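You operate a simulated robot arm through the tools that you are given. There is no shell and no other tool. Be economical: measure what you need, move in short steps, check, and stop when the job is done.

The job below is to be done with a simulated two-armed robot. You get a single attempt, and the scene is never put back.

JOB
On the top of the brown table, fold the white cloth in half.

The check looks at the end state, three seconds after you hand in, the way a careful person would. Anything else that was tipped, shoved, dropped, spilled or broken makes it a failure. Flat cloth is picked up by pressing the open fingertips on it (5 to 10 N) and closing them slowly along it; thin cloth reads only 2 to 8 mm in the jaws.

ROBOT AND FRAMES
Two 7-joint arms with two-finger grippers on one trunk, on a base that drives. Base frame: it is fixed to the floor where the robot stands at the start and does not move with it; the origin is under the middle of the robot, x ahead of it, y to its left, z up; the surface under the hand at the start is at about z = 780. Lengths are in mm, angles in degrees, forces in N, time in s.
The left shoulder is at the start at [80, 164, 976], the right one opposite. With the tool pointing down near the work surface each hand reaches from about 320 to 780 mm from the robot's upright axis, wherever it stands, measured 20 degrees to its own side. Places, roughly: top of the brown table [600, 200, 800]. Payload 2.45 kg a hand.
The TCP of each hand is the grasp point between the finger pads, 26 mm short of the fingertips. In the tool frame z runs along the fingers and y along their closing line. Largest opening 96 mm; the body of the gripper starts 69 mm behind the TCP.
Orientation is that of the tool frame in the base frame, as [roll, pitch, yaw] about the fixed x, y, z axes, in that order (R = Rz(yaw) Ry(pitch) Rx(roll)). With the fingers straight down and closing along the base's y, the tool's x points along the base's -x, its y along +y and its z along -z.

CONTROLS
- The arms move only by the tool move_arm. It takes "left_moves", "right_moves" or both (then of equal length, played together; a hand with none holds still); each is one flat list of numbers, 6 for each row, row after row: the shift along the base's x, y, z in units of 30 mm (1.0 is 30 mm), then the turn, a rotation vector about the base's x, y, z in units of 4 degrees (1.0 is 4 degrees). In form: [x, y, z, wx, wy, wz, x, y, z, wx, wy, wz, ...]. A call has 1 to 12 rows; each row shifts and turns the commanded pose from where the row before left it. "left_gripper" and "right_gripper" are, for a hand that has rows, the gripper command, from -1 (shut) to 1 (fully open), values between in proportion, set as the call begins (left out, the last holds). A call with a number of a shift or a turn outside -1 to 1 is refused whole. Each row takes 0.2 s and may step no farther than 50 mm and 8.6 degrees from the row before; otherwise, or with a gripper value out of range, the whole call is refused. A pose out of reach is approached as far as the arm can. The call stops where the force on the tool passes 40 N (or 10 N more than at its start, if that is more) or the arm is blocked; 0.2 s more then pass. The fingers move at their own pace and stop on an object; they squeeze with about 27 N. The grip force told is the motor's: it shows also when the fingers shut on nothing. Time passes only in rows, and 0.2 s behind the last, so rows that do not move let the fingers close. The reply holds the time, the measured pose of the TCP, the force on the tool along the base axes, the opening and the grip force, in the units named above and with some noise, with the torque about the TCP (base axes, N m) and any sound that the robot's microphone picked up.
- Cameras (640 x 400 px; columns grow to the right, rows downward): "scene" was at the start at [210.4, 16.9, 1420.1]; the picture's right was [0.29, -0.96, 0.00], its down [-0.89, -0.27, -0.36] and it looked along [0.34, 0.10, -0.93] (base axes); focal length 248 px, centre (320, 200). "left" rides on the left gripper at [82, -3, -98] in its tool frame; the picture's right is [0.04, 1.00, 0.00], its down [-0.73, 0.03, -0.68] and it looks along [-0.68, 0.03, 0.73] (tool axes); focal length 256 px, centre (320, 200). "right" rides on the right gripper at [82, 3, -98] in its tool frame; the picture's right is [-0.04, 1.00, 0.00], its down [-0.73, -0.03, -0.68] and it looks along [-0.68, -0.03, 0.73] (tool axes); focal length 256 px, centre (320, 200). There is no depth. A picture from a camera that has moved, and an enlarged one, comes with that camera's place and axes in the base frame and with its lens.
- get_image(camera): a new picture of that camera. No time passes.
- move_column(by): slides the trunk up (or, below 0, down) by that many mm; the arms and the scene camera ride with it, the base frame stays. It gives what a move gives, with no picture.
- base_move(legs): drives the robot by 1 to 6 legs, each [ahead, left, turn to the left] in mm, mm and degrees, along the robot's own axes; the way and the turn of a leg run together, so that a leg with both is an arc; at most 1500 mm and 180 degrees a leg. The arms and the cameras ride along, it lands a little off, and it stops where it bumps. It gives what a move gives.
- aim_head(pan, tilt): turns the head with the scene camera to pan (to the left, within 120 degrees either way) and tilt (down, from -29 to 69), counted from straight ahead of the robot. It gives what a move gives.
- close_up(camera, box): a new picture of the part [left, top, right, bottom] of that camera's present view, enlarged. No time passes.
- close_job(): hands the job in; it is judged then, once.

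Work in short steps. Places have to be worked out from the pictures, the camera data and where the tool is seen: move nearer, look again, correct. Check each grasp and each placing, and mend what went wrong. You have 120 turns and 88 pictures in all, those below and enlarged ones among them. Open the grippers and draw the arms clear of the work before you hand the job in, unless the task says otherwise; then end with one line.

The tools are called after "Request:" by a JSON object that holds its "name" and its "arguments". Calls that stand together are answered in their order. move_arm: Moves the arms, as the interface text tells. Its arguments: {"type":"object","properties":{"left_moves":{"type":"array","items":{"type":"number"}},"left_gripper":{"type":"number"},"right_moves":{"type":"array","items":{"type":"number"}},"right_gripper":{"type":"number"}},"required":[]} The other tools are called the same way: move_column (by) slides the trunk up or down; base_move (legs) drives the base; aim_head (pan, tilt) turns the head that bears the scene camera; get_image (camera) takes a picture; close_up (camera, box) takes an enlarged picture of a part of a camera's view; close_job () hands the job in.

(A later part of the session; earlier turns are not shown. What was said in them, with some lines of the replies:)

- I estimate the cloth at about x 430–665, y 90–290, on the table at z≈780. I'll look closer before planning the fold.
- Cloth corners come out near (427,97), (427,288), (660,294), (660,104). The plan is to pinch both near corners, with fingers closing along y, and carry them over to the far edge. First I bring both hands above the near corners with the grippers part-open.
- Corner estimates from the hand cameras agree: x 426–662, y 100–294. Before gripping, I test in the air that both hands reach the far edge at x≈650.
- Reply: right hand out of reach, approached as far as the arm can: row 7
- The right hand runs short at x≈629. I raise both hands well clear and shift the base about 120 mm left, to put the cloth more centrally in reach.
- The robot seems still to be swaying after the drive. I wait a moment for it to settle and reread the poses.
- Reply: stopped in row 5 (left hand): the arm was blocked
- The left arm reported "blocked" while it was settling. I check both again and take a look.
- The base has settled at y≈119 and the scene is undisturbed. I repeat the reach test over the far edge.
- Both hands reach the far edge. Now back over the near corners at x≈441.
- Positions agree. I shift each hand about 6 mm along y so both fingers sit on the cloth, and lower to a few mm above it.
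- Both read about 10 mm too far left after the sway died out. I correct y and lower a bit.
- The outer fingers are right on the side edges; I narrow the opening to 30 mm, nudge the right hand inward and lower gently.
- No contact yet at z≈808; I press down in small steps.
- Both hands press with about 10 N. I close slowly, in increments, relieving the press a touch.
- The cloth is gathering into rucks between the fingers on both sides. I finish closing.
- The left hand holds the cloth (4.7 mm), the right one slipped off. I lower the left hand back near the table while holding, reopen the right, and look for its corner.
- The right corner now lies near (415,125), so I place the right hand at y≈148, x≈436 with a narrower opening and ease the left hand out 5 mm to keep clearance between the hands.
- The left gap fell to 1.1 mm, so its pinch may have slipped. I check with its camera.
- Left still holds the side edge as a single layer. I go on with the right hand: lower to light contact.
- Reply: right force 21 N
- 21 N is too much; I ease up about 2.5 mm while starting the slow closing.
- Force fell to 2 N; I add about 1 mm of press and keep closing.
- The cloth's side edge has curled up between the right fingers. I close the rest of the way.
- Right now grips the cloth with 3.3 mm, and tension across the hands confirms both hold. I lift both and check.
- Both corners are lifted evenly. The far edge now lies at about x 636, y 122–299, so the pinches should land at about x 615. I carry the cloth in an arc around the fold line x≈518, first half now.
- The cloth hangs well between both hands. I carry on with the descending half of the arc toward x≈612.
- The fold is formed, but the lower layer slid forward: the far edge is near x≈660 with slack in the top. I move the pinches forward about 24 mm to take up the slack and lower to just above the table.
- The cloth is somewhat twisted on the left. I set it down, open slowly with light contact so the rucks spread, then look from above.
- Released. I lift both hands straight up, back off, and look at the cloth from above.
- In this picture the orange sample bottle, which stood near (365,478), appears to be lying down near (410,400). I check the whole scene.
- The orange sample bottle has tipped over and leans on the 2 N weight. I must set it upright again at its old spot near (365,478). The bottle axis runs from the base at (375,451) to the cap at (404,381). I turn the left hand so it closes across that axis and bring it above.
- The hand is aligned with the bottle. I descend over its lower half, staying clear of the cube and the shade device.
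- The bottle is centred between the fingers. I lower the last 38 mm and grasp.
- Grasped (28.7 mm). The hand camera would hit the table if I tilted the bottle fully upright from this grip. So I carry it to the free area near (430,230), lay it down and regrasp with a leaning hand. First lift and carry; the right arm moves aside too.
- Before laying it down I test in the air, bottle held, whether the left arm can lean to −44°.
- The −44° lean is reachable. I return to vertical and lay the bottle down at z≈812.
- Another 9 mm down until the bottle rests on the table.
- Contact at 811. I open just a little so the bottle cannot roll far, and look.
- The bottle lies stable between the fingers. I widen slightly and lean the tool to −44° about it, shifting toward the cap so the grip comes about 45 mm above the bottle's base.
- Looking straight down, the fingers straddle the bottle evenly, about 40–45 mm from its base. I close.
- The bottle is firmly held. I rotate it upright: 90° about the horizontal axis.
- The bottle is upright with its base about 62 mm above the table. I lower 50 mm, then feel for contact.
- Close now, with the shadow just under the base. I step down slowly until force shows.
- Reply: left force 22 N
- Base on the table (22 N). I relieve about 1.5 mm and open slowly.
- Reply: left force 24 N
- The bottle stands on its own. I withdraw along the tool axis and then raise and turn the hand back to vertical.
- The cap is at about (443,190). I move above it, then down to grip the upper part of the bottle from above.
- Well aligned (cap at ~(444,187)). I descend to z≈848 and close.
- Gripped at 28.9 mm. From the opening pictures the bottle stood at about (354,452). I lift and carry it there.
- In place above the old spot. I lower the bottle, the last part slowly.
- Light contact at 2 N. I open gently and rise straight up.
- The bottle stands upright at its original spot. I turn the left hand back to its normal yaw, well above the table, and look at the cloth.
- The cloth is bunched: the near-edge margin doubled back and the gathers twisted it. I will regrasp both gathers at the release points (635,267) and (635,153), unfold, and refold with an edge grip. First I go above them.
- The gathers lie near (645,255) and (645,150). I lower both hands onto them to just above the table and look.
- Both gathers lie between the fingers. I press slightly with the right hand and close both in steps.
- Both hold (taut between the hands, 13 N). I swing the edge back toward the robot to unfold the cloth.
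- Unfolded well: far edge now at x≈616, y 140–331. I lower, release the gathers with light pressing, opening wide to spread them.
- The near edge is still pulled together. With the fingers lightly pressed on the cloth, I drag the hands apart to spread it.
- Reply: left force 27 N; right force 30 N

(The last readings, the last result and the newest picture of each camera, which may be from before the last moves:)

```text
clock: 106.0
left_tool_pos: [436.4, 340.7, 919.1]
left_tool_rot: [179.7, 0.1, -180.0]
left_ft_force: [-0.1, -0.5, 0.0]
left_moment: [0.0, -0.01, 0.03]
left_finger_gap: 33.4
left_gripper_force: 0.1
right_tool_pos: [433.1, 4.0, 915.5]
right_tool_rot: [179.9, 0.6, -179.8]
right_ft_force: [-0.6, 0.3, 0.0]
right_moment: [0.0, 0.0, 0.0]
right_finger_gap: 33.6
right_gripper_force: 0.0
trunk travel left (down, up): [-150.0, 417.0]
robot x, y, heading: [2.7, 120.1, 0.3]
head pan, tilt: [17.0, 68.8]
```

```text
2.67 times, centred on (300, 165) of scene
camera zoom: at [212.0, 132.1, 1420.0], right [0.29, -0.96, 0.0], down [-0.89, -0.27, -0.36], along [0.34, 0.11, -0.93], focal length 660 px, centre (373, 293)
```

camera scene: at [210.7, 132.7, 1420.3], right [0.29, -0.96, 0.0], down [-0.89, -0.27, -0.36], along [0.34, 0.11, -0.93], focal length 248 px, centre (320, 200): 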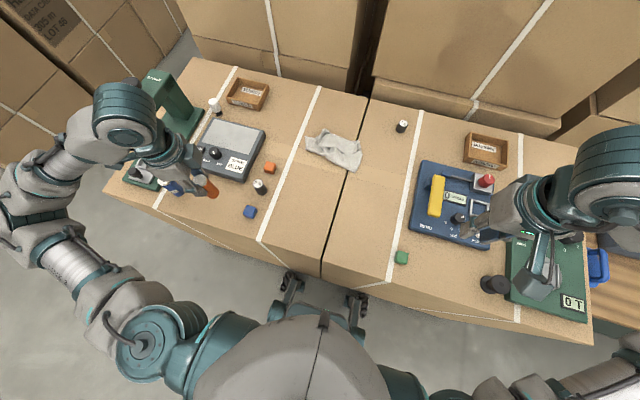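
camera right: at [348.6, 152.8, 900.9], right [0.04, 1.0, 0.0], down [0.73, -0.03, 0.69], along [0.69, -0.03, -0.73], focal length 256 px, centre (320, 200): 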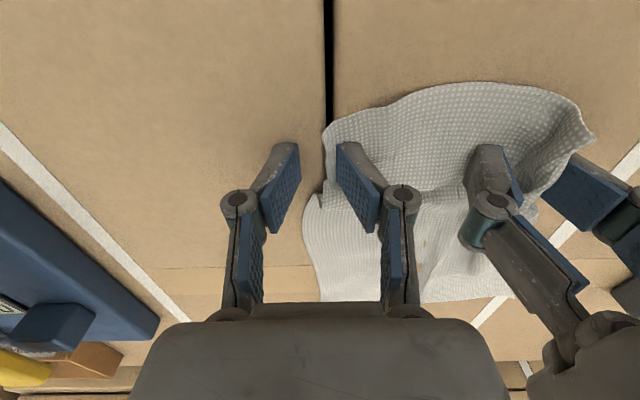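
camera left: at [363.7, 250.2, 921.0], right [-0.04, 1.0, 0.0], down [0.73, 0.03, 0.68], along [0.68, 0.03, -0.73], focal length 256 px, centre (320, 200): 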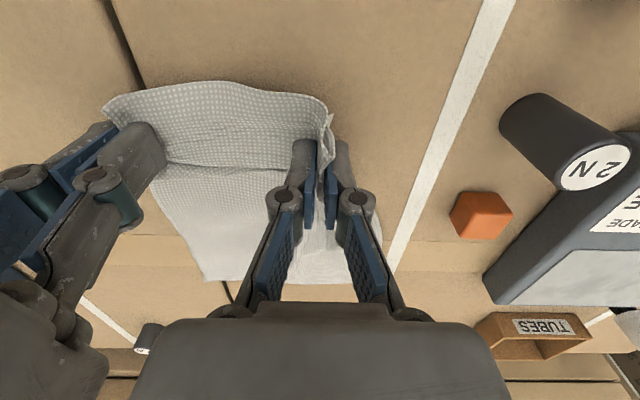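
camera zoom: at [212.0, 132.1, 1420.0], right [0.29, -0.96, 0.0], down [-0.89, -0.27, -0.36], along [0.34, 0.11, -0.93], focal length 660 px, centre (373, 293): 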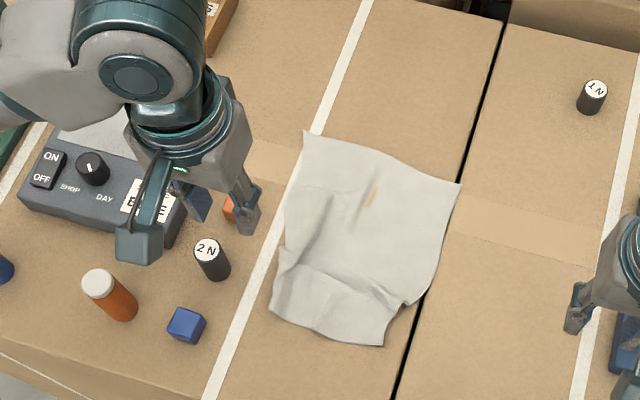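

The bottle is upright and the cloth is open again. Corners: far (612,343)/(598,153), near (396,302)/(395,182), with the near edge gathered to about 120 mm. Next I turn both hands 90°, cameras outward, so the fingers close across the near edge for a single-layer edge grip.

Request:
{"name": "move_arm", "arguments": {"left_moves": [-0.052, -0.081, 0, 0, 0, -0.978, -0.052, -0.081, 0, 0, 0, -0.978, -0.052, -0.081, 0, 0, 0, -0.978, -0.052, -0.081, 0, 0, 0, -0.978, -0.052, -0.081, 0, 0, 0, -0.978, -0.052, -0.081, 0, 0, 0, -0.978, -0.052, -0.081, 0, 0, 0, -0.978, -0.052, -0.081, 0, 0, 0, -0.978, -0.052, -0.081, 0, 0, 0, -0.978, -0.052, -0.081, 0, 0, 0, -0.978, -0.052, -0.081, 0, 0, 0, -0.978, -0.052, -0.081, 0, 0, 0, -0.978], "right_moves": [-0.048, 0.212, 0, 0, 0, 0.978, -0.048, 0.212, 0, 0, 0, 0.978, -0.048, 0.212, 0, 0, 0, 0.978, -0.048, 0.212, 0, 0, 0, 0.978, -0.048, 0.212, 0, 0, 0, 0.978, -0.048, 0.212, 0, 0, 0, 0.978, -0.048, 0.212, 0, 0, 0, 0.978, -0.048, 0.212, 0, 0, 0, 0.978, -0.048, 0.212, 0, 0, 0, 0.978, -0.048, 0.212, 0, 0, 0, 0.978, -0.048, 0.212, 0, 0, 0, 0.978, -0.048, 0.212, 0, 0, 0, 0.978], "left_gripper": -0.2, "right_gripper": -0.2}}

Request:
{"name": "move_arm", "arguments": {"left_moves": [-0.052, -0.081, 0, 0, 0, -0.978, -0.052, -0.081, 0, 0, 0, -0.978, -0.052, -0.081, 0, 0, 0, -0.978, -0.052, -0.081, 0, 0, 0, -0.978, -0.052, -0.081, 0, 0, 0, -0.978, -0.052, -0.081, 0, 0, 0, -0.978, -0.052, -0.081, 0, 0, 0, -0.978, -0.052, -0.081, 0, 0, 0, -0.978, -0.052, -0.081, 0, 0, 0, -0.978, -0.052, -0.081, -0.3, 0, 0, -0.978, -0.052, -0.081, -0.4, 0, 0, -0.978, 0, 0, 0, 0, 0, 0], "right_moves": [-0.048, 0.212, 0, 0, 0, 0.978, -0.048, 0.212, 0, 0, 0, 0.978, -0.048, 0.212, 0, 0, 0, 0.978, -0.048, 0.212, 0, 0, 0, 0.978, -0.048, 0.212, 0, 0, 0, 0.978, -0.048, 0.212, 0, 0, 0, 0.978, -0.048, 0.212, 0, 0, 0, 0.978, -0.048, 0.212, 0, 0, 0, 0.978, -0.048, 0.212, 0, 0, 0, 0.978, -0.048, 0.212, -0.3, 0, 0, 0.978, -0.048, 0.212, -0.4, 0, 0, 0.978, 0, 0, 0, 0, 0, 0]}}

Request:
{"name": "get_image", "arguments": {"camera": "left"}}

Request:
{"name": "get_image", "arguments": {"camera": "right"}}

```text
clock: 108.6
left_tool_pos: [417.9, 312.9, 916.3]
left_tool_rot: [179.7, 0.3, 133.1]
left_ft_force: [1.0, -0.5, 0.1]
left_moment: [0.02, -0.02, -0.01]
left_finger_gap: 38.6
left_gripper_force: 0.0
right_tool_pos: [416.5, 82.7, 916.8]
right_tool_rot: [179.7, 0.6, -132.9]
right_ft_force: [-0.3, -0.3, -0.1]
right_moment: [0.03, 0.03, 0.02]
right_finger_gap: 38.1
right_gripper_force: 0.0
trunk travel left (down, up): [-150.0, 417.0]
robot x, y, heading: [1.0, 122.8, 0.0]
head pan, tilt: [17.0, 68.8]
```

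```text
clock: 111.2
left_tool_pos: [398.8, 287.5, 896.3]
left_tool_rot: [179.8, 0.5, 90.1]
left_ft_force: [0.8, -0.2, -0.2]
left_moment: [-0.04, 0.01, 0.01]
left_finger_gap: 38.6
left_gripper_force: 0.0
right_tool_pos: [400.4, 153.6, 896.1]
right_tool_rot: [179.8, 0.6, -90.0]
right_ft_force: [0.4, 0.1, 0.6]
right_moment: [0.04, 0.01, 0.01]
right_finger_gap: 38.4
right_gripper_force: 0.0
trunk travel left (down, up): [-150.0, 417.0]
robot x, y, heading: [-1.7, 117.6, 0.1]
head pan, tilt: [17.0, 68.8]
```

```text
15 pictures are left
camera left: at [396.0, 369.2, 995.3], right [1.0, 0.04, 0.0], down [0.03, -0.73, 0.68], along [0.03, -0.68, -0.73], focal length 256 px, centre (320, 200)
```

left: 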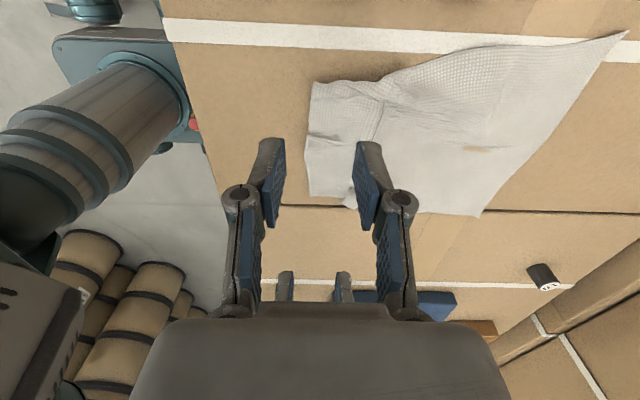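

```text
14 pictures are left
camera right: at [396.9, 69.8, 992.8], right [-1.0, 0.04, 0.0], down [0.03, 0.73, 0.69], along [0.02, 0.69, -0.73], focal length 256 px, centre (320, 200)
```

right: 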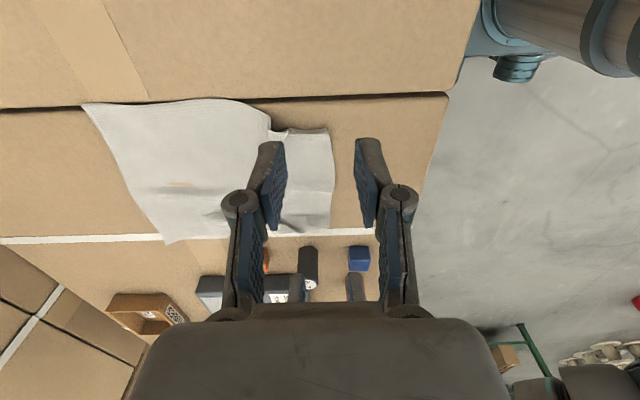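

Near edge at x≈392, corners at y≈298 and 180. I lower both hands so the edge lies between the fingers: near finger off the cloth, far finger on it.

Request:
{"name": "move_arm", "arguments": {"left_moves": [-0.03, 0.02, -0.5, 0, 0, 0, -0.03, 0.02, -0.6, 0, 0, 0, -0.03, 0.01, -0.6, 0, 0, 0, -0.03, 0, -0.6, 0, 0, 0, 0, 0, -0.5, 0, 0, 0, 0, 0, 0, 0, 0, 0, 0, 0, 0, 0, 0, 0], "right_moves": [-0.04, 0.28, -0.5, 0, 0, 0, -0.04, 0.28, -0.6, 0, 0, 0, -0.04, 0.28, -0.6, 0, 0, 0, -0.04, 0.28, -0.6, 0, 0, 0, 0, 0, -0.5, 0, 0, 0, 0, 0, 0, 0, 0, 0, 0, 0, 0, 0, 0, 0], "left_gripper": -0.35, "right_gripper": -0.35}}

Request:
{"name": "move_arm", "arguments": {"left_moves": [0, 0, -0.08, 0, 0, 0, 0, 0, 0, 0, 0, 0], "right_moves": [0, 0, -0.08, 0, 0, 0, 0, 0, 0, 0, 0, 0]}}

```text
clock: 112.8
left_tool_pos: [394.8, 287.1, 814.9]
left_tool_rot: [179.6, 0.2, 90.2]
left_ft_force: [0.2, 0.8, 0.2]
left_moment: [-0.02, 0.06, 0.0]
left_finger_gap: 31.2
left_gripper_force: 0.1
right_tool_pos: [395.5, 185.2, 812.5]
right_tool_rot: [179.8, 0.8, -90.1]
right_ft_force: [-0.1, 0.0, -0.5]
right_moment: [0.04, 0.0, 0.01]
right_finger_gap: 31.3
right_gripper_force: 0.1
trunk travel left (down, up): [-150.0, 417.0]
robot x, y, heading: [1.0, 119.0, 0.1]
head pan, tilt: [17.0, 68.8]
```

```text
clock: 113.4
left_tool_pos: [395.2, 286.0, 812.9]
left_tool_rot: [179.6, 0.1, 90.2]
left_ft_force: [0.0, -0.1, -0.3]
left_moment: [0.01, -0.02, 0.0]
left_finger_gap: 31.0
left_gripper_force: 0.0
right_tool_pos: [395.0, 182.1, 810.9]
right_tool_rot: [179.9, 0.8, -89.9]
right_ft_force: [0.0, -0.1, -0.1]
right_moment: [-0.01, -0.01, -0.01]
right_finger_gap: 31.2
right_gripper_force: 0.0
trunk travel left (down, up): [-150.0, 417.0]
robot x, y, heading: [-1.0, 119.7, 0.0]
head pan, tilt: [17.0, 68.8]
```

I nudge the right hand 6 mm left and press both down to contact.

Request:
{"name": "move_arm", "arguments": {"left_moves": [0, 0, -0.08, 0, 0, 0, 0, 0, -0.08, 0, 0, 0, 0, 0, -0.05, 0, 0, 0, 0, 0, 0, 0, 0, 0], "right_moves": [0, 0.2, 0, 0, 0, 0, 0, 0, -0.08, 0, 0, 0, 0, 0, -0.08, 0, 0, 0, 0, 0, 0, 0, 0, 0]}}

Request:
{"name": "get_image", "arguments": {"camera": "right"}}

```text
clock: 114.4
left_tool_pos: [394.5, 283.4, 810.1]
left_tool_rot: [179.1, 0.1, 90.2]
left_ft_force: [-0.9, 0.1, -0.7]
left_moment: [0.01, -0.03, 0.01]
left_finger_gap: 31.0
left_gripper_force: 0.0
right_tool_pos: [391.5, 187.8, 808.5]
right_tool_rot: [-179.9, 1.0, -90.0]
right_ft_force: [0.0, -0.4, 0.1]
right_moment: [-0.04, -0.01, 0.02]
right_finger_gap: 30.9
right_gripper_force: 0.0
trunk travel left (down, up): [-150.0, 417.0]
robot x, y, heading: [0.9, 114.8, 0.1]
head pan, tilt: [17.0, 68.8]
```

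```text
13 pictures are left
camera right: at [388.5, 102.5, 905.1], right [-1.0, 0.04, 0.0], down [0.03, 0.72, 0.69], along [0.03, 0.69, -0.72], focal length 256 px, centre (320, 200)
```

right: 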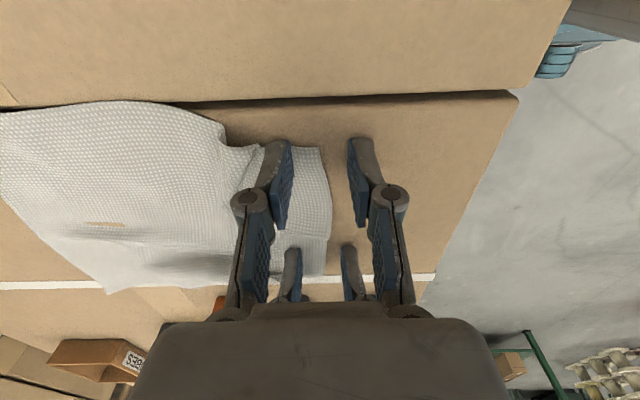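

The edge lies between the fingers of both hands. I press on down in small steps.

Request:
{"name": "move_arm", "arguments": {"left_moves": [0, 0.08, -0.07, 0, 0, 0, 0, 0, -0.07, 0, 0, 0, 0, 0, 0, 0, 0, 0], "right_moves": [0, 0, -0.05, 0, 0, 0, 0, 0, -0.05, 0, 0, 0, 0, 0, 0, 0, 0, 0]}}

```text
clock: 115.2
left_tool_pos: [395.3, 285.4, 808.3]
left_tool_rot: [179.0, -0.1, 90.1]
left_ft_force: [0.7, -1.9, 1.2]
left_moment: [-0.02, -0.01, -0.02]
left_finger_gap: 31.4
left_gripper_force: 0.1
right_tool_pos: [392.2, 185.7, 807.0]
right_tool_rot: [-179.9, 1.2, -90.1]
right_ft_force: [2.5, 3.0, 17.8]
right_moment: [0.03, -0.51, 0.09]
right_finger_gap: 35.3
right_gripper_force: 2.8
trunk travel left (down, up): [-150.0, 417.0]
robot x, y, heading: [1.1, 119.3, 0.3]
head pan, tilt: [17.0, 68.8]
```

Right presses with 18 N, so I ease it; left needs a bit more.

Request:
{"name": "move_arm", "arguments": {"left_moves": [0, 0.1, -0.07, 0, 0, 0, 0, 0, 0, 0, 0, 0], "right_moves": [0, 0, 0.04, 0, 0, 0, 0, 0, 0, 0, 0, 0]}}

```text
clock: 115.8
left_tool_pos: [393.5, 285.3, 807.0]
left_tool_rot: [178.8, 0.0, 90.2]
left_ft_force: [2.3, -4.6, 16.5]
left_moment: [-0.03, -0.41, -0.1]
left_finger_gap: 34.9
left_gripper_force: 2.5
right_tool_pos: [390.6, 184.5, 808.4]
right_tool_rot: [-180.0, 1.2, -90.0]
right_ft_force: [1.4, 1.0, 10.9]
right_moment: [0.0, -0.3, 0.02]
right_finger_gap: 33.0
right_gripper_force: 1.4
trunk travel left (down, up): [-150.0, 417.0]
robot x, y, heading: [2.1, 118.7, -0.1]
head pan, tilt: [17.0, 68.8]
```

Contact on both. I close in steps, easing the left slightly.

Request:
{"name": "move_arm", "arguments": {"left_moves": [0, 0, 0.03, 0, 0, 0, 0, 0, 0, 0, 0, 0], "right_moves": [0, 0, 0, 0, 0, 0, 0, 0, 0, 0, 0, 0], "left_gripper": -0.55, "right_gripper": -0.55}}

Request:
{"name": "move_arm", "arguments": {"left_moves": [0, 0, 0, 0, 0, 0, 0, 0, 0, 0, 0, 0], "right_moves": [0, 0, 0, 0, 0, 0, 0, 0, 0, 0, 0, 0], "left_gripper": -0.72, "right_gripper": -0.72}}

Request:
{"name": "move_arm", "arguments": {"left_moves": [0, 0, 0, 0, 0, 0, 0, 0, 0, 0, 0, 0], "right_moves": [0, 0, 0, 0, 0, 0, 0, 0, 0, 0, 0, 0], "left_gripper": -0.87, "right_gripper": -0.87}}

Request:
{"name": "move_arm", "arguments": {"left_moves": [0, 0, 0, 0, 0, 0, 0, 0, 0, 0, 0, 0, 0, 0, 0, 0, 0, 0], "right_moves": [0, 0, 0, 0, 0, 0, 0, 0, 0, 0, 0, 0, 0, 0, 0, 0, 0, 0], "left_gripper": -1, "right_gripper": -1}}

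```text
clock: 116.4
left_tool_pos: [394.5, 286.1, 807.6]
left_tool_rot: [178.7, -0.1, 90.1]
left_ft_force: [5.5, -1.7, 20.4]
left_moment: [0.07, -0.52, -0.06]
left_finger_gap: 26.3
left_gripper_force: 3.6
right_tool_pos: [390.0, 185.7, 806.3]
right_tool_rot: [-179.8, 1.1, -90.0]
right_ft_force: [3.7, -3.0, 14.3]
right_moment: [-0.06, -0.33, -0.05]
right_finger_gap: 24.2
right_gripper_force: 2.1
trunk travel left (down, up): [-150.0, 417.0]
robot x, y, heading: [3.8, 120.0, 0.0]
head pan, tilt: [17.0, 68.8]
```

```text
clock: 117.0
left_tool_pos: [392.4, 287.6, 806.4]
left_tool_rot: [178.7, -0.1, 90.2]
left_ft_force: [1.6, 0.5, 26.0]
left_moment: [0.15, -0.31, 0.02]
left_finger_gap: 12.0
left_gripper_force: 0.0
right_tool_pos: [390.1, 186.5, 806.6]
right_tool_rot: [-179.9, 1.1, -90.1]
right_ft_force: [0.7, -0.7, 11.3]
right_moment: [-0.01, -0.16, -0.05]
right_finger_gap: 13.4
right_gripper_force: 0.1
trunk travel left (down, up): [-150.0, 417.0]
robot x, y, heading: [1.3, 117.1, 0.1]
head pan, tilt: [17.0, 68.8]
```

```text
clock: 117.6
left_tool_pos: [392.9, 287.0, 805.8]
left_tool_rot: [178.8, -0.1, 90.1]
left_ft_force: [2.3, 0.5, 22.7]
left_moment: [0.14, -0.25, 0.0]
left_finger_gap: 5.4
left_gripper_force: 0.0
right_tool_pos: [389.0, 186.7, 808.0]
right_tool_rot: [-179.9, 1.1, -90.0]
right_ft_force: [-1.4, -0.1, 6.3]
right_moment: [-0.02, -0.01, 0.0]
right_finger_gap: 5.4
right_gripper_force: 0.1
trunk travel left (down, up): [-150.0, 417.0]
robot x, y, heading: [-0.5, 117.8, 0.0]
head pan, tilt: [17.0, 68.8]
```

```text
clock: 118.4
left_tool_pos: [394.7, 288.8, 807.1]
left_tool_rot: [178.7, -0.2, 90.0]
left_ft_force: [6.2, -0.7, 23.6]
left_moment: [0.08, -0.17, 0.01]
left_finger_gap: 2.8
left_gripper_force: 24.9
right_tool_pos: [389.9, 186.4, 807.4]
right_tool_rot: [-179.9, 1.1, -90.0]
right_ft_force: [0.8, -0.6, 3.3]
right_moment: [0.0, -0.01, -0.02]
right_finger_gap: 2.7
right_gripper_force: 25.4
trunk travel left (down, up): [-150.0, 417.0]
robot x, y, heading: [2.8, 116.1, 0.2]
head pan, tilt: [17.0, 68.8]
```

Both jaws read 2.8 mm, which is a single-layer grip. I lift slightly and spread the hands to straighten the near edge.

Request:
{"name": "move_arm", "arguments": {"left_moves": [0, 0, 0.3, 0, 0, 0, 0, 0, 0.4, 0, 0, 0, 0, 0.2, 0.1, 0, 0, 0, 0, 0.25, 0, 0, 0, 0, 0, 0.25, 0, 0, 0, 0, 0, 0.2, 0, 0, 0, 0, 0, 0, 0, 0, 0, 0], "right_moves": [0, 0, 0.3, 0, 0, 0, 0, 0, 0.4, 0, 0, 0, 0, -0.2, 0.1, 0, 0, 0, 0, -0.25, 0, 0, 0, 0, 0, -0.25, 0, 0, 0, 0, 0, -0.2, 0, 0, 0, 0, 0, 0, 0, 0, 0, 0]}}

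Request:
{"name": "get_image", "arguments": {"camera": "right"}}

```text
clock: 120.0
left_tool_pos: [394.7, 317.7, 821.5]
left_tool_rot: [179.9, 0.2, 90.0]
left_ft_force: [0.6, -0.3, -3.2]
left_moment: [-0.08, 0.0, 0.04]
left_finger_gap: 3.0
left_gripper_force: 24.4
right_tool_pos: [393.4, 162.1, 827.5]
right_tool_rot: [179.6, 0.9, -90.0]
right_ft_force: [-2.7, 0.7, 3.0]
right_moment: [0.0, 0.1, 0.0]
right_finger_gap: 2.4
right_gripper_force: 30.6
trunk travel left (down, up): [-150.0, 417.0]
robot x, y, heading: [1.7, 119.2, 0.3]
head pan, tilt: [17.0, 68.8]
```

```text
12 pictures are left
camera right: at [391.5, 77.5, 924.6], right [-1.0, 0.04, 0.01], down [0.03, 0.72, 0.69], along [0.02, 0.69, -0.73], focal length 256 px, centre (320, 200)
```

right: 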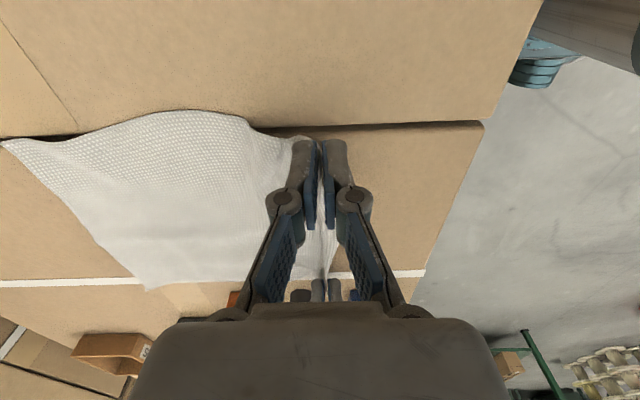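

The near edge is now straight between the hands, spacing 155 mm, with far corners at (605,345) and (598,155). I tension the cloth slightly backward, then start the arc over the fold line x≈490.

Request:
{"name": "move_arm", "arguments": {"left_moves": [-0.47, 0.1, 0.15, 0, 0, 0, 0, 0, 0, 0, 0, 0, 0.233, 0.02, 0.6, 0, 0, 0, 0.267, 0.02, 0.567, 0, 0, 0, 0.4, 0.02, 0.433, 0, 0, 0, 0.433, 0.02, 0.4, 0, 0, 0, 0.5, 0.02, 0.267, 0, 0, 0, 0.5, 0.02, 0.233, 0, 0, 0, 0.667, 0.02, 0.1, 0, 0, 0, 0.667, 0.02, 0.067, 0, 0, 0, 0, 0, 0, 0, 0, 0], "right_moves": [-0.47, -0.05, 0, 0, 0, 0, 0, 0, 0, 0, 0, 0, 0.233, 0.02, 0.6, 0, 0, 0, 0.267, 0.02, 0.567, 0, 0, 0, 0.4, 0.02, 0.433, 0, 0, 0, 0.433, 0.02, 0.4, 0, 0, 0, 0.5, 0.02, 0.267, 0, 0, 0, 0.5, 0.02, 0.233, 0, 0, 0, 0.667, 0.02, 0.1, 0, 0, 0, 0.667, 0.02, 0.067, 0, 0, 0, 0, 0, 0, 0, 0, 0]}}

Request:
{"name": "get_image", "arguments": {"camera": "right"}}

```text
clock: 122.4
left_tool_pos: [492.6, 326.6, 906.6]
left_tool_rot: [179.7, 0.4, 90.0]
left_ft_force: [-1.8, -3.6, -0.5]
left_moment: [-0.06, 0.05, -0.02]
left_finger_gap: 2.0
left_gripper_force: 25.0
right_tool_pos: [414.5, 165.9, 882.2]
right_tool_rot: [179.8, 0.6, -90.1]
right_ft_force: [1.4, 4.0, 0.8]
right_moment: [0.12, -0.08, -0.04]
right_finger_gap: 2.3
right_gripper_force: 28.7
right hand out of reach, approached as far as the arm can: row 6, 7, 8, 9, 10
trunk travel left (down, up): [-150.0, 417.0]
robot x, y, heading: [-0.4, 115.4, 0.1]
head pan, tilt: [17.0, 68.8]
```

```text
11 pictures are left
camera right: at [410.5, 81.9, 978.7], right [-1.0, 0.04, 0.0], down [0.03, 0.73, 0.69], along [0.03, 0.69, -0.73], focal length 256 px, centre (320, 200)
```

right: 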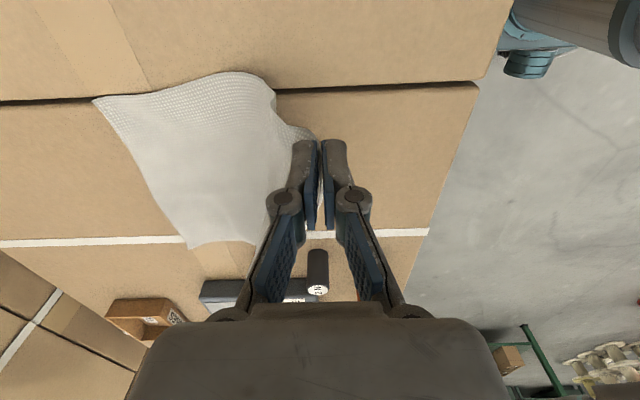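

The right arm hits a wrist limit with that yaw. I turn the right hand back in yaw by about 32°, with the commanded position kept, to let it catch up.

Request:
{"name": "move_arm", "arguments": {"right_moves": [0, 0, 0, 0, 0, -1, 0, 0, 0, 0, 0, -1, 0, 0, 0, 0, 0, -1, 0, 0, 0, 0, 0, -1, 0, 0, 0, 0, 0, -1, 0, 0, 0, 0, 0, -1, 0, 0, 0, 0, 0, -1, 0, 0, 0, 0, 0, -1, 0, 0, 0, 0, 0, 0]}}

```text
clock: 124.4
left_tool_pos: [491.3, 327.6, 906.2]
left_tool_rot: [179.9, 0.3, 90.1]
left_ft_force: [0.0, -0.4, 0.1]
left_moment: [-0.03, 0.0, 0.02]
left_finger_gap: 0.8
left_gripper_force: 24.2
right_tool_pos: [412.8, 163.3, 880.6]
right_tool_rot: [179.8, 0.5, -122.1]
right_ft_force: [-1.0, 0.3, -1.7]
right_moment: [0.04, 0.08, 0.05]
right_finger_gap: 1.5
right_gripper_force: 23.7
trunk travel left (down, up): [-150.0, 417.0]
robot x, y, heading: [0.0, 124.4, 0.1]
head pan, tilt: [17.0, 68.8]
```

The yaw turned; now I move the right hand forward to match the left one.

Request:
{"name": "move_arm", "arguments": {"right_moves": [0.45, 0.03, 0.3, 0, 0, 0, 0.45, 0.03, 0.3, 0, 0, 0, 0.5, 0.03, 0.2, 0, 0, 0, 0.6, 0.03, 0.1, 0, 0, 0, 0.6, 0.03, 0, 0, 0, 0, 0, 0, 0, 0, 0, 0]}}

Request:
{"name": "get_image", "arguments": {"camera": "left"}}

```text
clock: 125.8
left_tool_pos: [492.1, 326.9, 907.4]
left_tool_rot: [179.9, 0.4, 90.2]
left_ft_force: [-0.2, 0.5, 0.8]
left_moment: [0.01, 0.0, -0.02]
left_finger_gap: 0.9
left_gripper_force: 26.9
right_tool_pos: [491.7, 168.1, 907.3]
right_tool_rot: [179.8, 0.6, -122.1]
right_ft_force: [0.2, -0.2, -0.4]
right_moment: [-0.01, -0.01, 0.03]
right_finger_gap: 3.0
right_gripper_force: 25.2
trunk travel left (down, up): [-150.0, 417.0]
robot x, y, heading: [2.3, 115.6, -0.1]
head pan, tilt: [17.0, 68.8]
```

```text
10 pictures are left
camera left: at [488.0, 410.0, 1005.1], right [1.0, 0.04, 0.0], down [0.03, -0.73, 0.68], along [0.03, -0.68, -0.73], focal length 256 px, centre (320, 200)
```

left: 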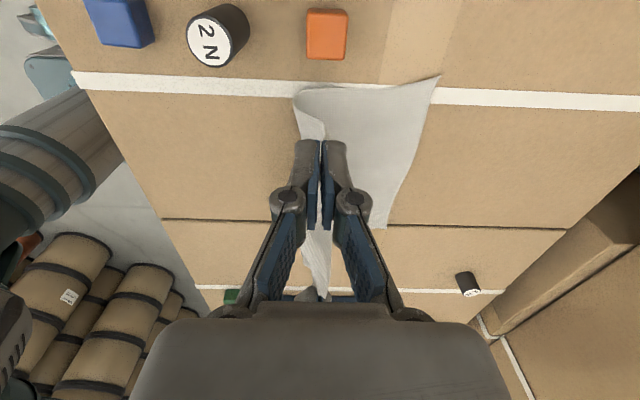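

Both hands hold the edge squarely above the fold; far corners are at about (590,344) and (586,155). I finish the descending arc to x≈588, turning the right hand a bit more for reach.

Request:
{"name": "move_arm", "arguments": {"left_moves": [0.5, 0.02, -0.067, 0, 0, 0, 0.5, 0.02, -0.133, 0, 0, 0, 0.5, 0.02, -0.267, 0, 0, 0, 0.433, 0.02, -0.4, 0, 0, 0, 0.4, 0.02, -0.5, 0, 0, 0, 0.367, 0.02, -0.6, 0, 0, 0, 0.3, 0.02, -0.5, 0, 0, 0, 0.23, 0.02, -0.4, 0, 0, 0, 0, 0, 0, 0, 0, 0], "right_moves": [0.5, 0, -0.067, 0, 0, -0.75, 0.5, 0, -0.133, 0, 0, -0.75, 0.5, 0, -0.267, 0, 0, -0.75, 0.433, 0, -0.4, 0, 0, -0.75, 0.4, 0, -0.5, 0, 0, -0.75, 0.367, 0, -0.6, 0, 0, -0.75, 0.3, 0, -0.5, 0, 0, -0.75, 0.23, 0, -0.4, 0, 0, -0.75, 0, 0, 0, 0, 0, 0]}}

Request:
{"name": "get_image", "arguments": {"camera": "left"}}

Request:
{"name": "get_image", "arguments": {"camera": "right"}}

```text
clock: 127.8
left_tool_pos: [588.6, 332.9, 821.2]
left_tool_rot: [179.7, 0.3, 90.1]
left_ft_force: [-0.7, -0.4, -0.6]
left_moment: [0.02, 0.0, 0.01]
left_finger_gap: 1.9
left_gripper_force: 25.0
right_tool_pos: [588.3, 170.4, 823.4]
right_tool_rot: [179.8, 0.6, -146.1]
right_ft_force: [-0.2, 0.1, -0.2]
right_moment: [-0.01, 0.02, 0.03]
right_finger_gap: 2.3
right_gripper_force: 25.4
trunk travel left (down, up): [-150.0, 417.0]
robot x, y, heading: [0.4, 116.2, -0.0]
head pan, tilt: [17.0, 68.8]
```

```text
9 pictures are left
camera left: at [585.4, 414.9, 920.7], right [1.0, 0.04, 0.0], down [0.03, -0.73, 0.68], along [0.03, -0.68, -0.73], focal length 256 px, centre (320, 200)
```

left: 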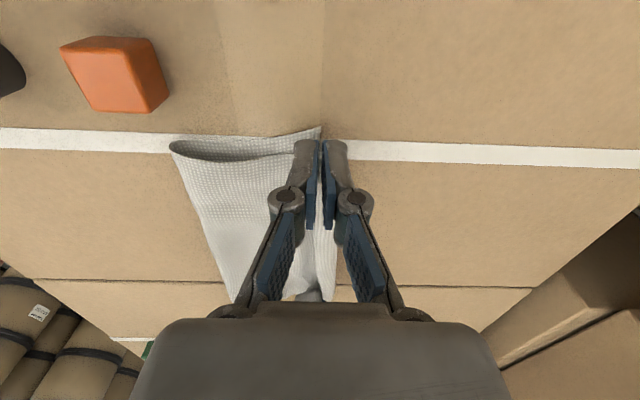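

```text
8 pictures are left
camera right: at [518.2, 124.8, 920.5], right [-0.52, 0.85, 0.0], down [0.62, 0.38, 0.69], along [0.58, 0.36, -0.73], focal length 256 px, centre (320, 200)
```

right: 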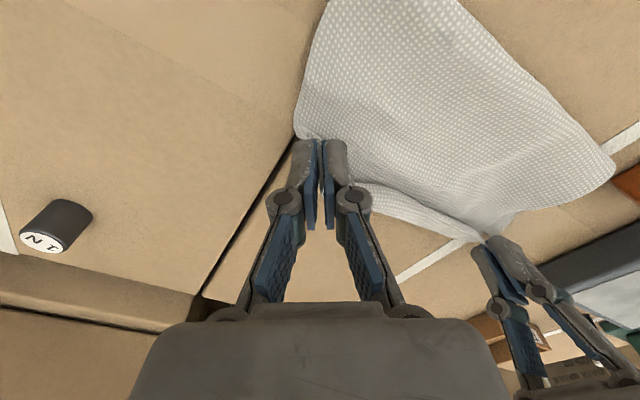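

A clean fold: the edge is right over the far edge. I lower both hands to the table and release.

Request:
{"name": "move_arm", "arguments": {"left_moves": [0, 0, -0.15, 0, 0, 0, 0, 0, -0.15, 0, 0, 0, 0, 0, -0.08, 0, 0, 0, 0, 0, 0, 0, 0, 0], "right_moves": [0, 0, -0.18, 0, 0, 0, 0, 0, -0.18, 0, 0, 0, 0, 0, -0.09, 0, 0, 0, 0, 0, 0, 0, 0, 0]}}

Request:
{"name": "move_arm", "arguments": {"left_moves": [0, 0, 0, 0, 0, 0, 0, 0, 0, 0, 0, 0, 0, 0, 0, 0, 0, 0], "right_moves": [0, 0, 0, 0, 0, 0, 0, 0, 0, 0, 0, 0, 0, 0, 0, 0, 0, 0], "left_gripper": -0.65, "right_gripper": -0.65}}

Request:
{"name": "get_image", "arguments": {"camera": "right"}}

```text
clock: 128.8
left_tool_pos: [589.5, 333.7, 809.6]
left_tool_rot: [179.8, 0.4, 90.1]
left_ft_force: [-0.3, -0.8, -0.1]
left_moment: [0.0, -0.05, 0.0]
left_finger_gap: 1.1
left_gripper_force: 24.1
right_tool_pos: [589.7, 168.7, 809.7]
right_tool_rot: [179.8, 0.8, -146.1]
right_ft_force: [-0.1, 0.1, 2.6]
right_moment: [-0.04, -0.04, -0.03]
right_finger_gap: 3.1
right_gripper_force: 27.2
trunk travel left (down, up): [-150.0, 417.0]
robot x, y, heading: [0.9, 115.4, 0.2]
head pan, tilt: [17.0, 68.8]
```

```text
clock: 129.6
left_tool_pos: [588.7, 333.8, 810.5]
left_tool_rot: [179.8, 0.4, 90.1]
left_ft_force: [0.0, -0.1, -0.5]
left_moment: [-0.03, -0.01, 0.02]
left_finger_gap: 16.6
left_gripper_force: 0.1
right_tool_pos: [589.3, 170.6, 809.3]
right_tool_rot: [179.7, 0.5, -146.1]
right_ft_force: [0.3, -0.7, 0.0]
right_moment: [-0.02, -0.01, 0.01]
right_finger_gap: 16.6
right_gripper_force: 0.0
trunk travel left (down, up): [-150.0, 417.0]
robot x, y, heading: [1.8, 118.7, 0.0]
head pan, tilt: [17.0, 68.8]
```

```text
7 pictures are left
camera right: at [518.7, 125.1, 906.1], right [-0.53, 0.85, 0.0], down [0.62, 0.38, 0.69], along [0.58, 0.36, -0.73], focal length 256 px, centre (320, 200)
```

right: 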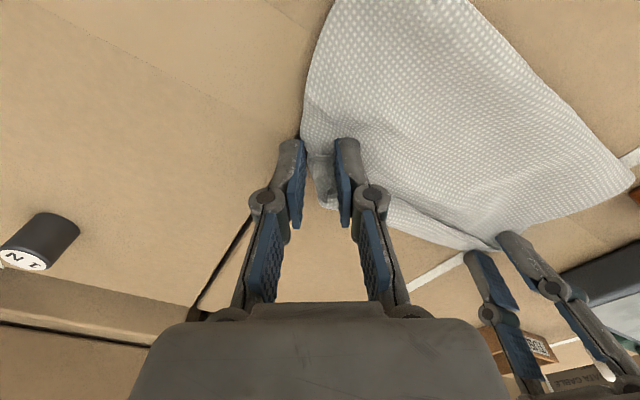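

Released. I rise straight up with both hands, then move the right hand aside, and look at the result.

Request:
{"name": "move_arm", "arguments": {"left_moves": [0, 0, 0.4, 0, 0, 0, 0, 0, 0.6, 0, 0, 0, 0, 0, 1, 0, 0, 0, 0, 0, 1, 0, 0, 0, 0, 0, 1, 0, 0, 0, 0, 0, 1, 0, 0, 0, 0, 0, 1, 0, 0, 0, -0.4, 0.2, 0.3, 0, 0, 0, -0.4, 0.2, 0, 0, 0, 0, -0.4, 0.2, 0, 0, 0, 0, -0.4, 0.2, 0, 0, 0, 0, -0.4, 0.2, 0, 0, 0, 0], "right_moves": [0, 0, 0.4, 0, 0, 0, 0, 0, 0.6, 0, 0, 0, 0, 0, 1, 0, 0, 0, 0, 0, 1, 0, 0, 0, 0, 0, 1, 0, 0, 0, 0, 0, 1, 0, 0, 0, 0, 0, 1, 0, 0, 0, -0.6, -0.8, 0.3, 0, 0, -1, -0.8, -0.8, 0, 0, 0, -1, -0.8, -0.8, 0, 0, 0, -1, -0.8, -0.8, 0, 0, 0, -1, -0.8, -0.8, 0, 0, 0, -1]}}

Request:
{"name": "close_up", "arguments": {"camera": "scene", "box": [180, 90, 420, 240]}}

```text
clock: 132.2
left_tool_pos: [528.6, 362.7, 999.9]
left_tool_rot: [179.8, 0.3, 90.2]
left_ft_force: [0.1, 0.1, -0.8]
left_moment: [0.01, -0.04, -0.02]
left_finger_gap: 16.6
left_gripper_force: 0.0
right_tool_pos: [473.1, 50.0, 998.1]
right_tool_rot: [179.9, 0.7, -166.1]
right_ft_force: [0.6, 0.2, -0.8]
right_moment: [0.04, -0.01, 0.0]
right_finger_gap: 16.9
right_gripper_force: 0.0
trunk travel left (down, up): [-150.0, 417.0]
robot x, y, heading: [2.6, 120.1, 0.0]
head pan, tilt: [17.0, 68.8]
```

```text
2.67 times, centred on (300, 165) of scene
camera zoom: at [211.3, 132.1, 1420.3], right [0.29, -0.96, 0.0], down [-0.89, -0.27, -0.36], along [0.34, 0.11, -0.93], focal length 660 px, centre (373, 293)
```

zoom: 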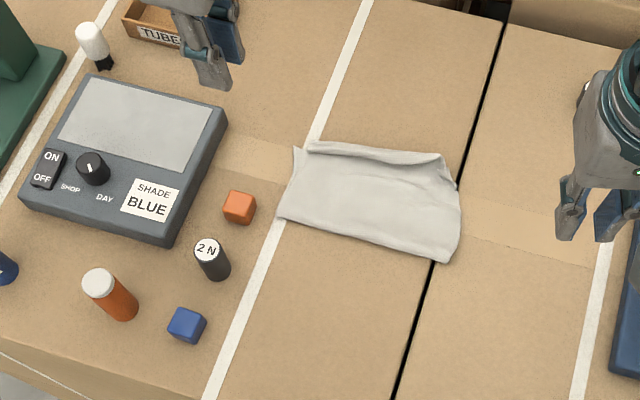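

A neat half fold, with all objects standing. I take one closer look at the far edge, where the gripped rim was.

Request:
{"name": "close_up", "arguments": {"camera": "scene", "box": [280, 135, 360, 195]}}

Request:
{"name": "get_image", "arguments": {"camera": "scene"}}

```text
6.67 times, centred on (320, 165) of scene
camera zoom: at [211.3, 132.1, 1420.3], right [0.29, -0.96, 0.0], down [-0.89, -0.27, -0.36], along [0.34, 0.11, -0.93], focal length 1651 px, centre (320, 433)
```

zoom: 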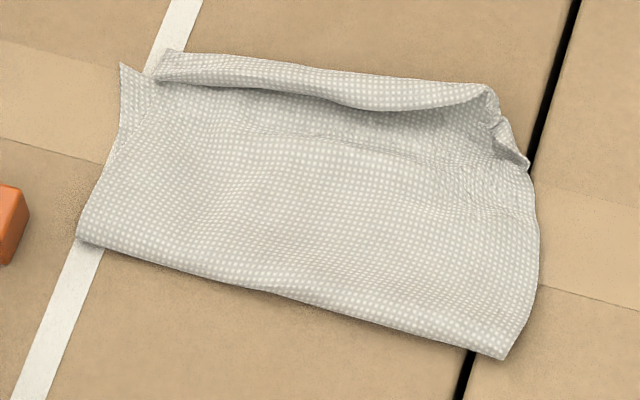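

```text
4 pictures are left
camera scene: at [211.3, 132.1, 1420.3], right [0.29, -0.96, 0.0], down [-0.89, -0.27, -0.36], along [0.34, 0.11, -0.93], focal length 248 px, centre (320, 200)
```

scene: 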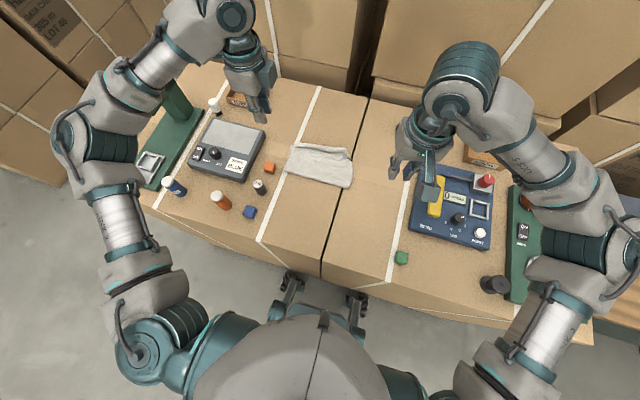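

The cloth is folded in half, with its fold at x≈500, the edges meeting near x≈590–600, and only a small turned rim. The bottle and the other objects stand where they were. I open both grippers fully, with the arms clear and high.

Request:
{"name": "move_arm", "arguments": {"left_moves": [0, 0, 0.2, 0, 0, 0, 0, 0, 0.2, 0, 0, 0, 0, 0, 0, 0, 0, 0], "right_moves": [0, -0.3, 0.2, 0, 0, 0, 0, -0.3, 0.2, 0, 0, 0, 0, 0, 0, 0, 0, 0], "left_gripper": 1, "right_gripper": 1}}

Request:
{"name": "get_image", "arguments": {"camera": "scene"}}

```text
clock: 133.0
left_tool_pos: [529.8, 363.3, 1009.9]
left_tool_rot: [179.8, 0.3, 90.0]
left_ft_force: [0.3, 0.1, -0.1]
left_moment: [0.03, 0.02, -0.03]
left_finger_gap: 96.0
left_gripper_force: 0.0
right_tool_pos: [475.1, 32.2, 1008.1]
right_tool_rot: [179.8, 0.6, -166.0]
right_ft_force: [0.1, -0.3, -0.1]
right_moment: [-0.01, 0.0, -0.01]
right_finger_gap: 96.2
right_gripper_force: 0.2
trunk travel left (down, up): [-150.0, 417.0]
robot x, y, heading: [2.1, 115.8, 0.1]
head pan, tilt: [17.0, 68.8]
```

```text
3 pictures are left
camera scene: at [213.1, 132.8, 1419.8], right [0.29, -0.96, 0.0], down [-0.89, -0.27, -0.36], along [0.34, 0.11, -0.93], focal length 248 px, centre (320, 200)
```

scene: 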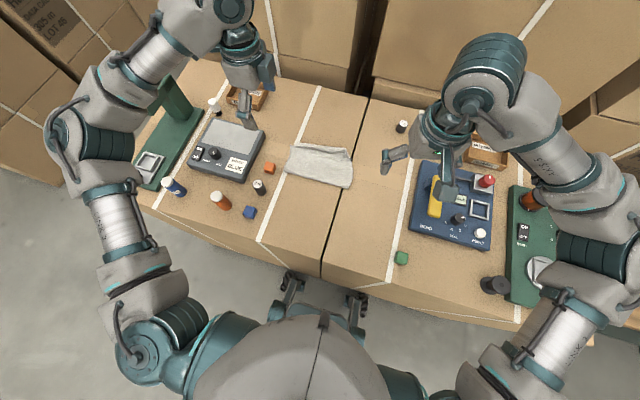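

The grippers are open, the arms are clear, and the cloth and the objects are at rest, so I hand in.

Request:
{"name": "close_job", "arguments": {}}

```text
The job is handed in.
```

The white cloth is folded in half on the brown table, with a small turned-back rim along its far edge. The orange sample bottle tipped over partway through for a reason I couldn't identify. I stood it back up within my measuring error of its old spot, and the other objects I could see look undisturbed.
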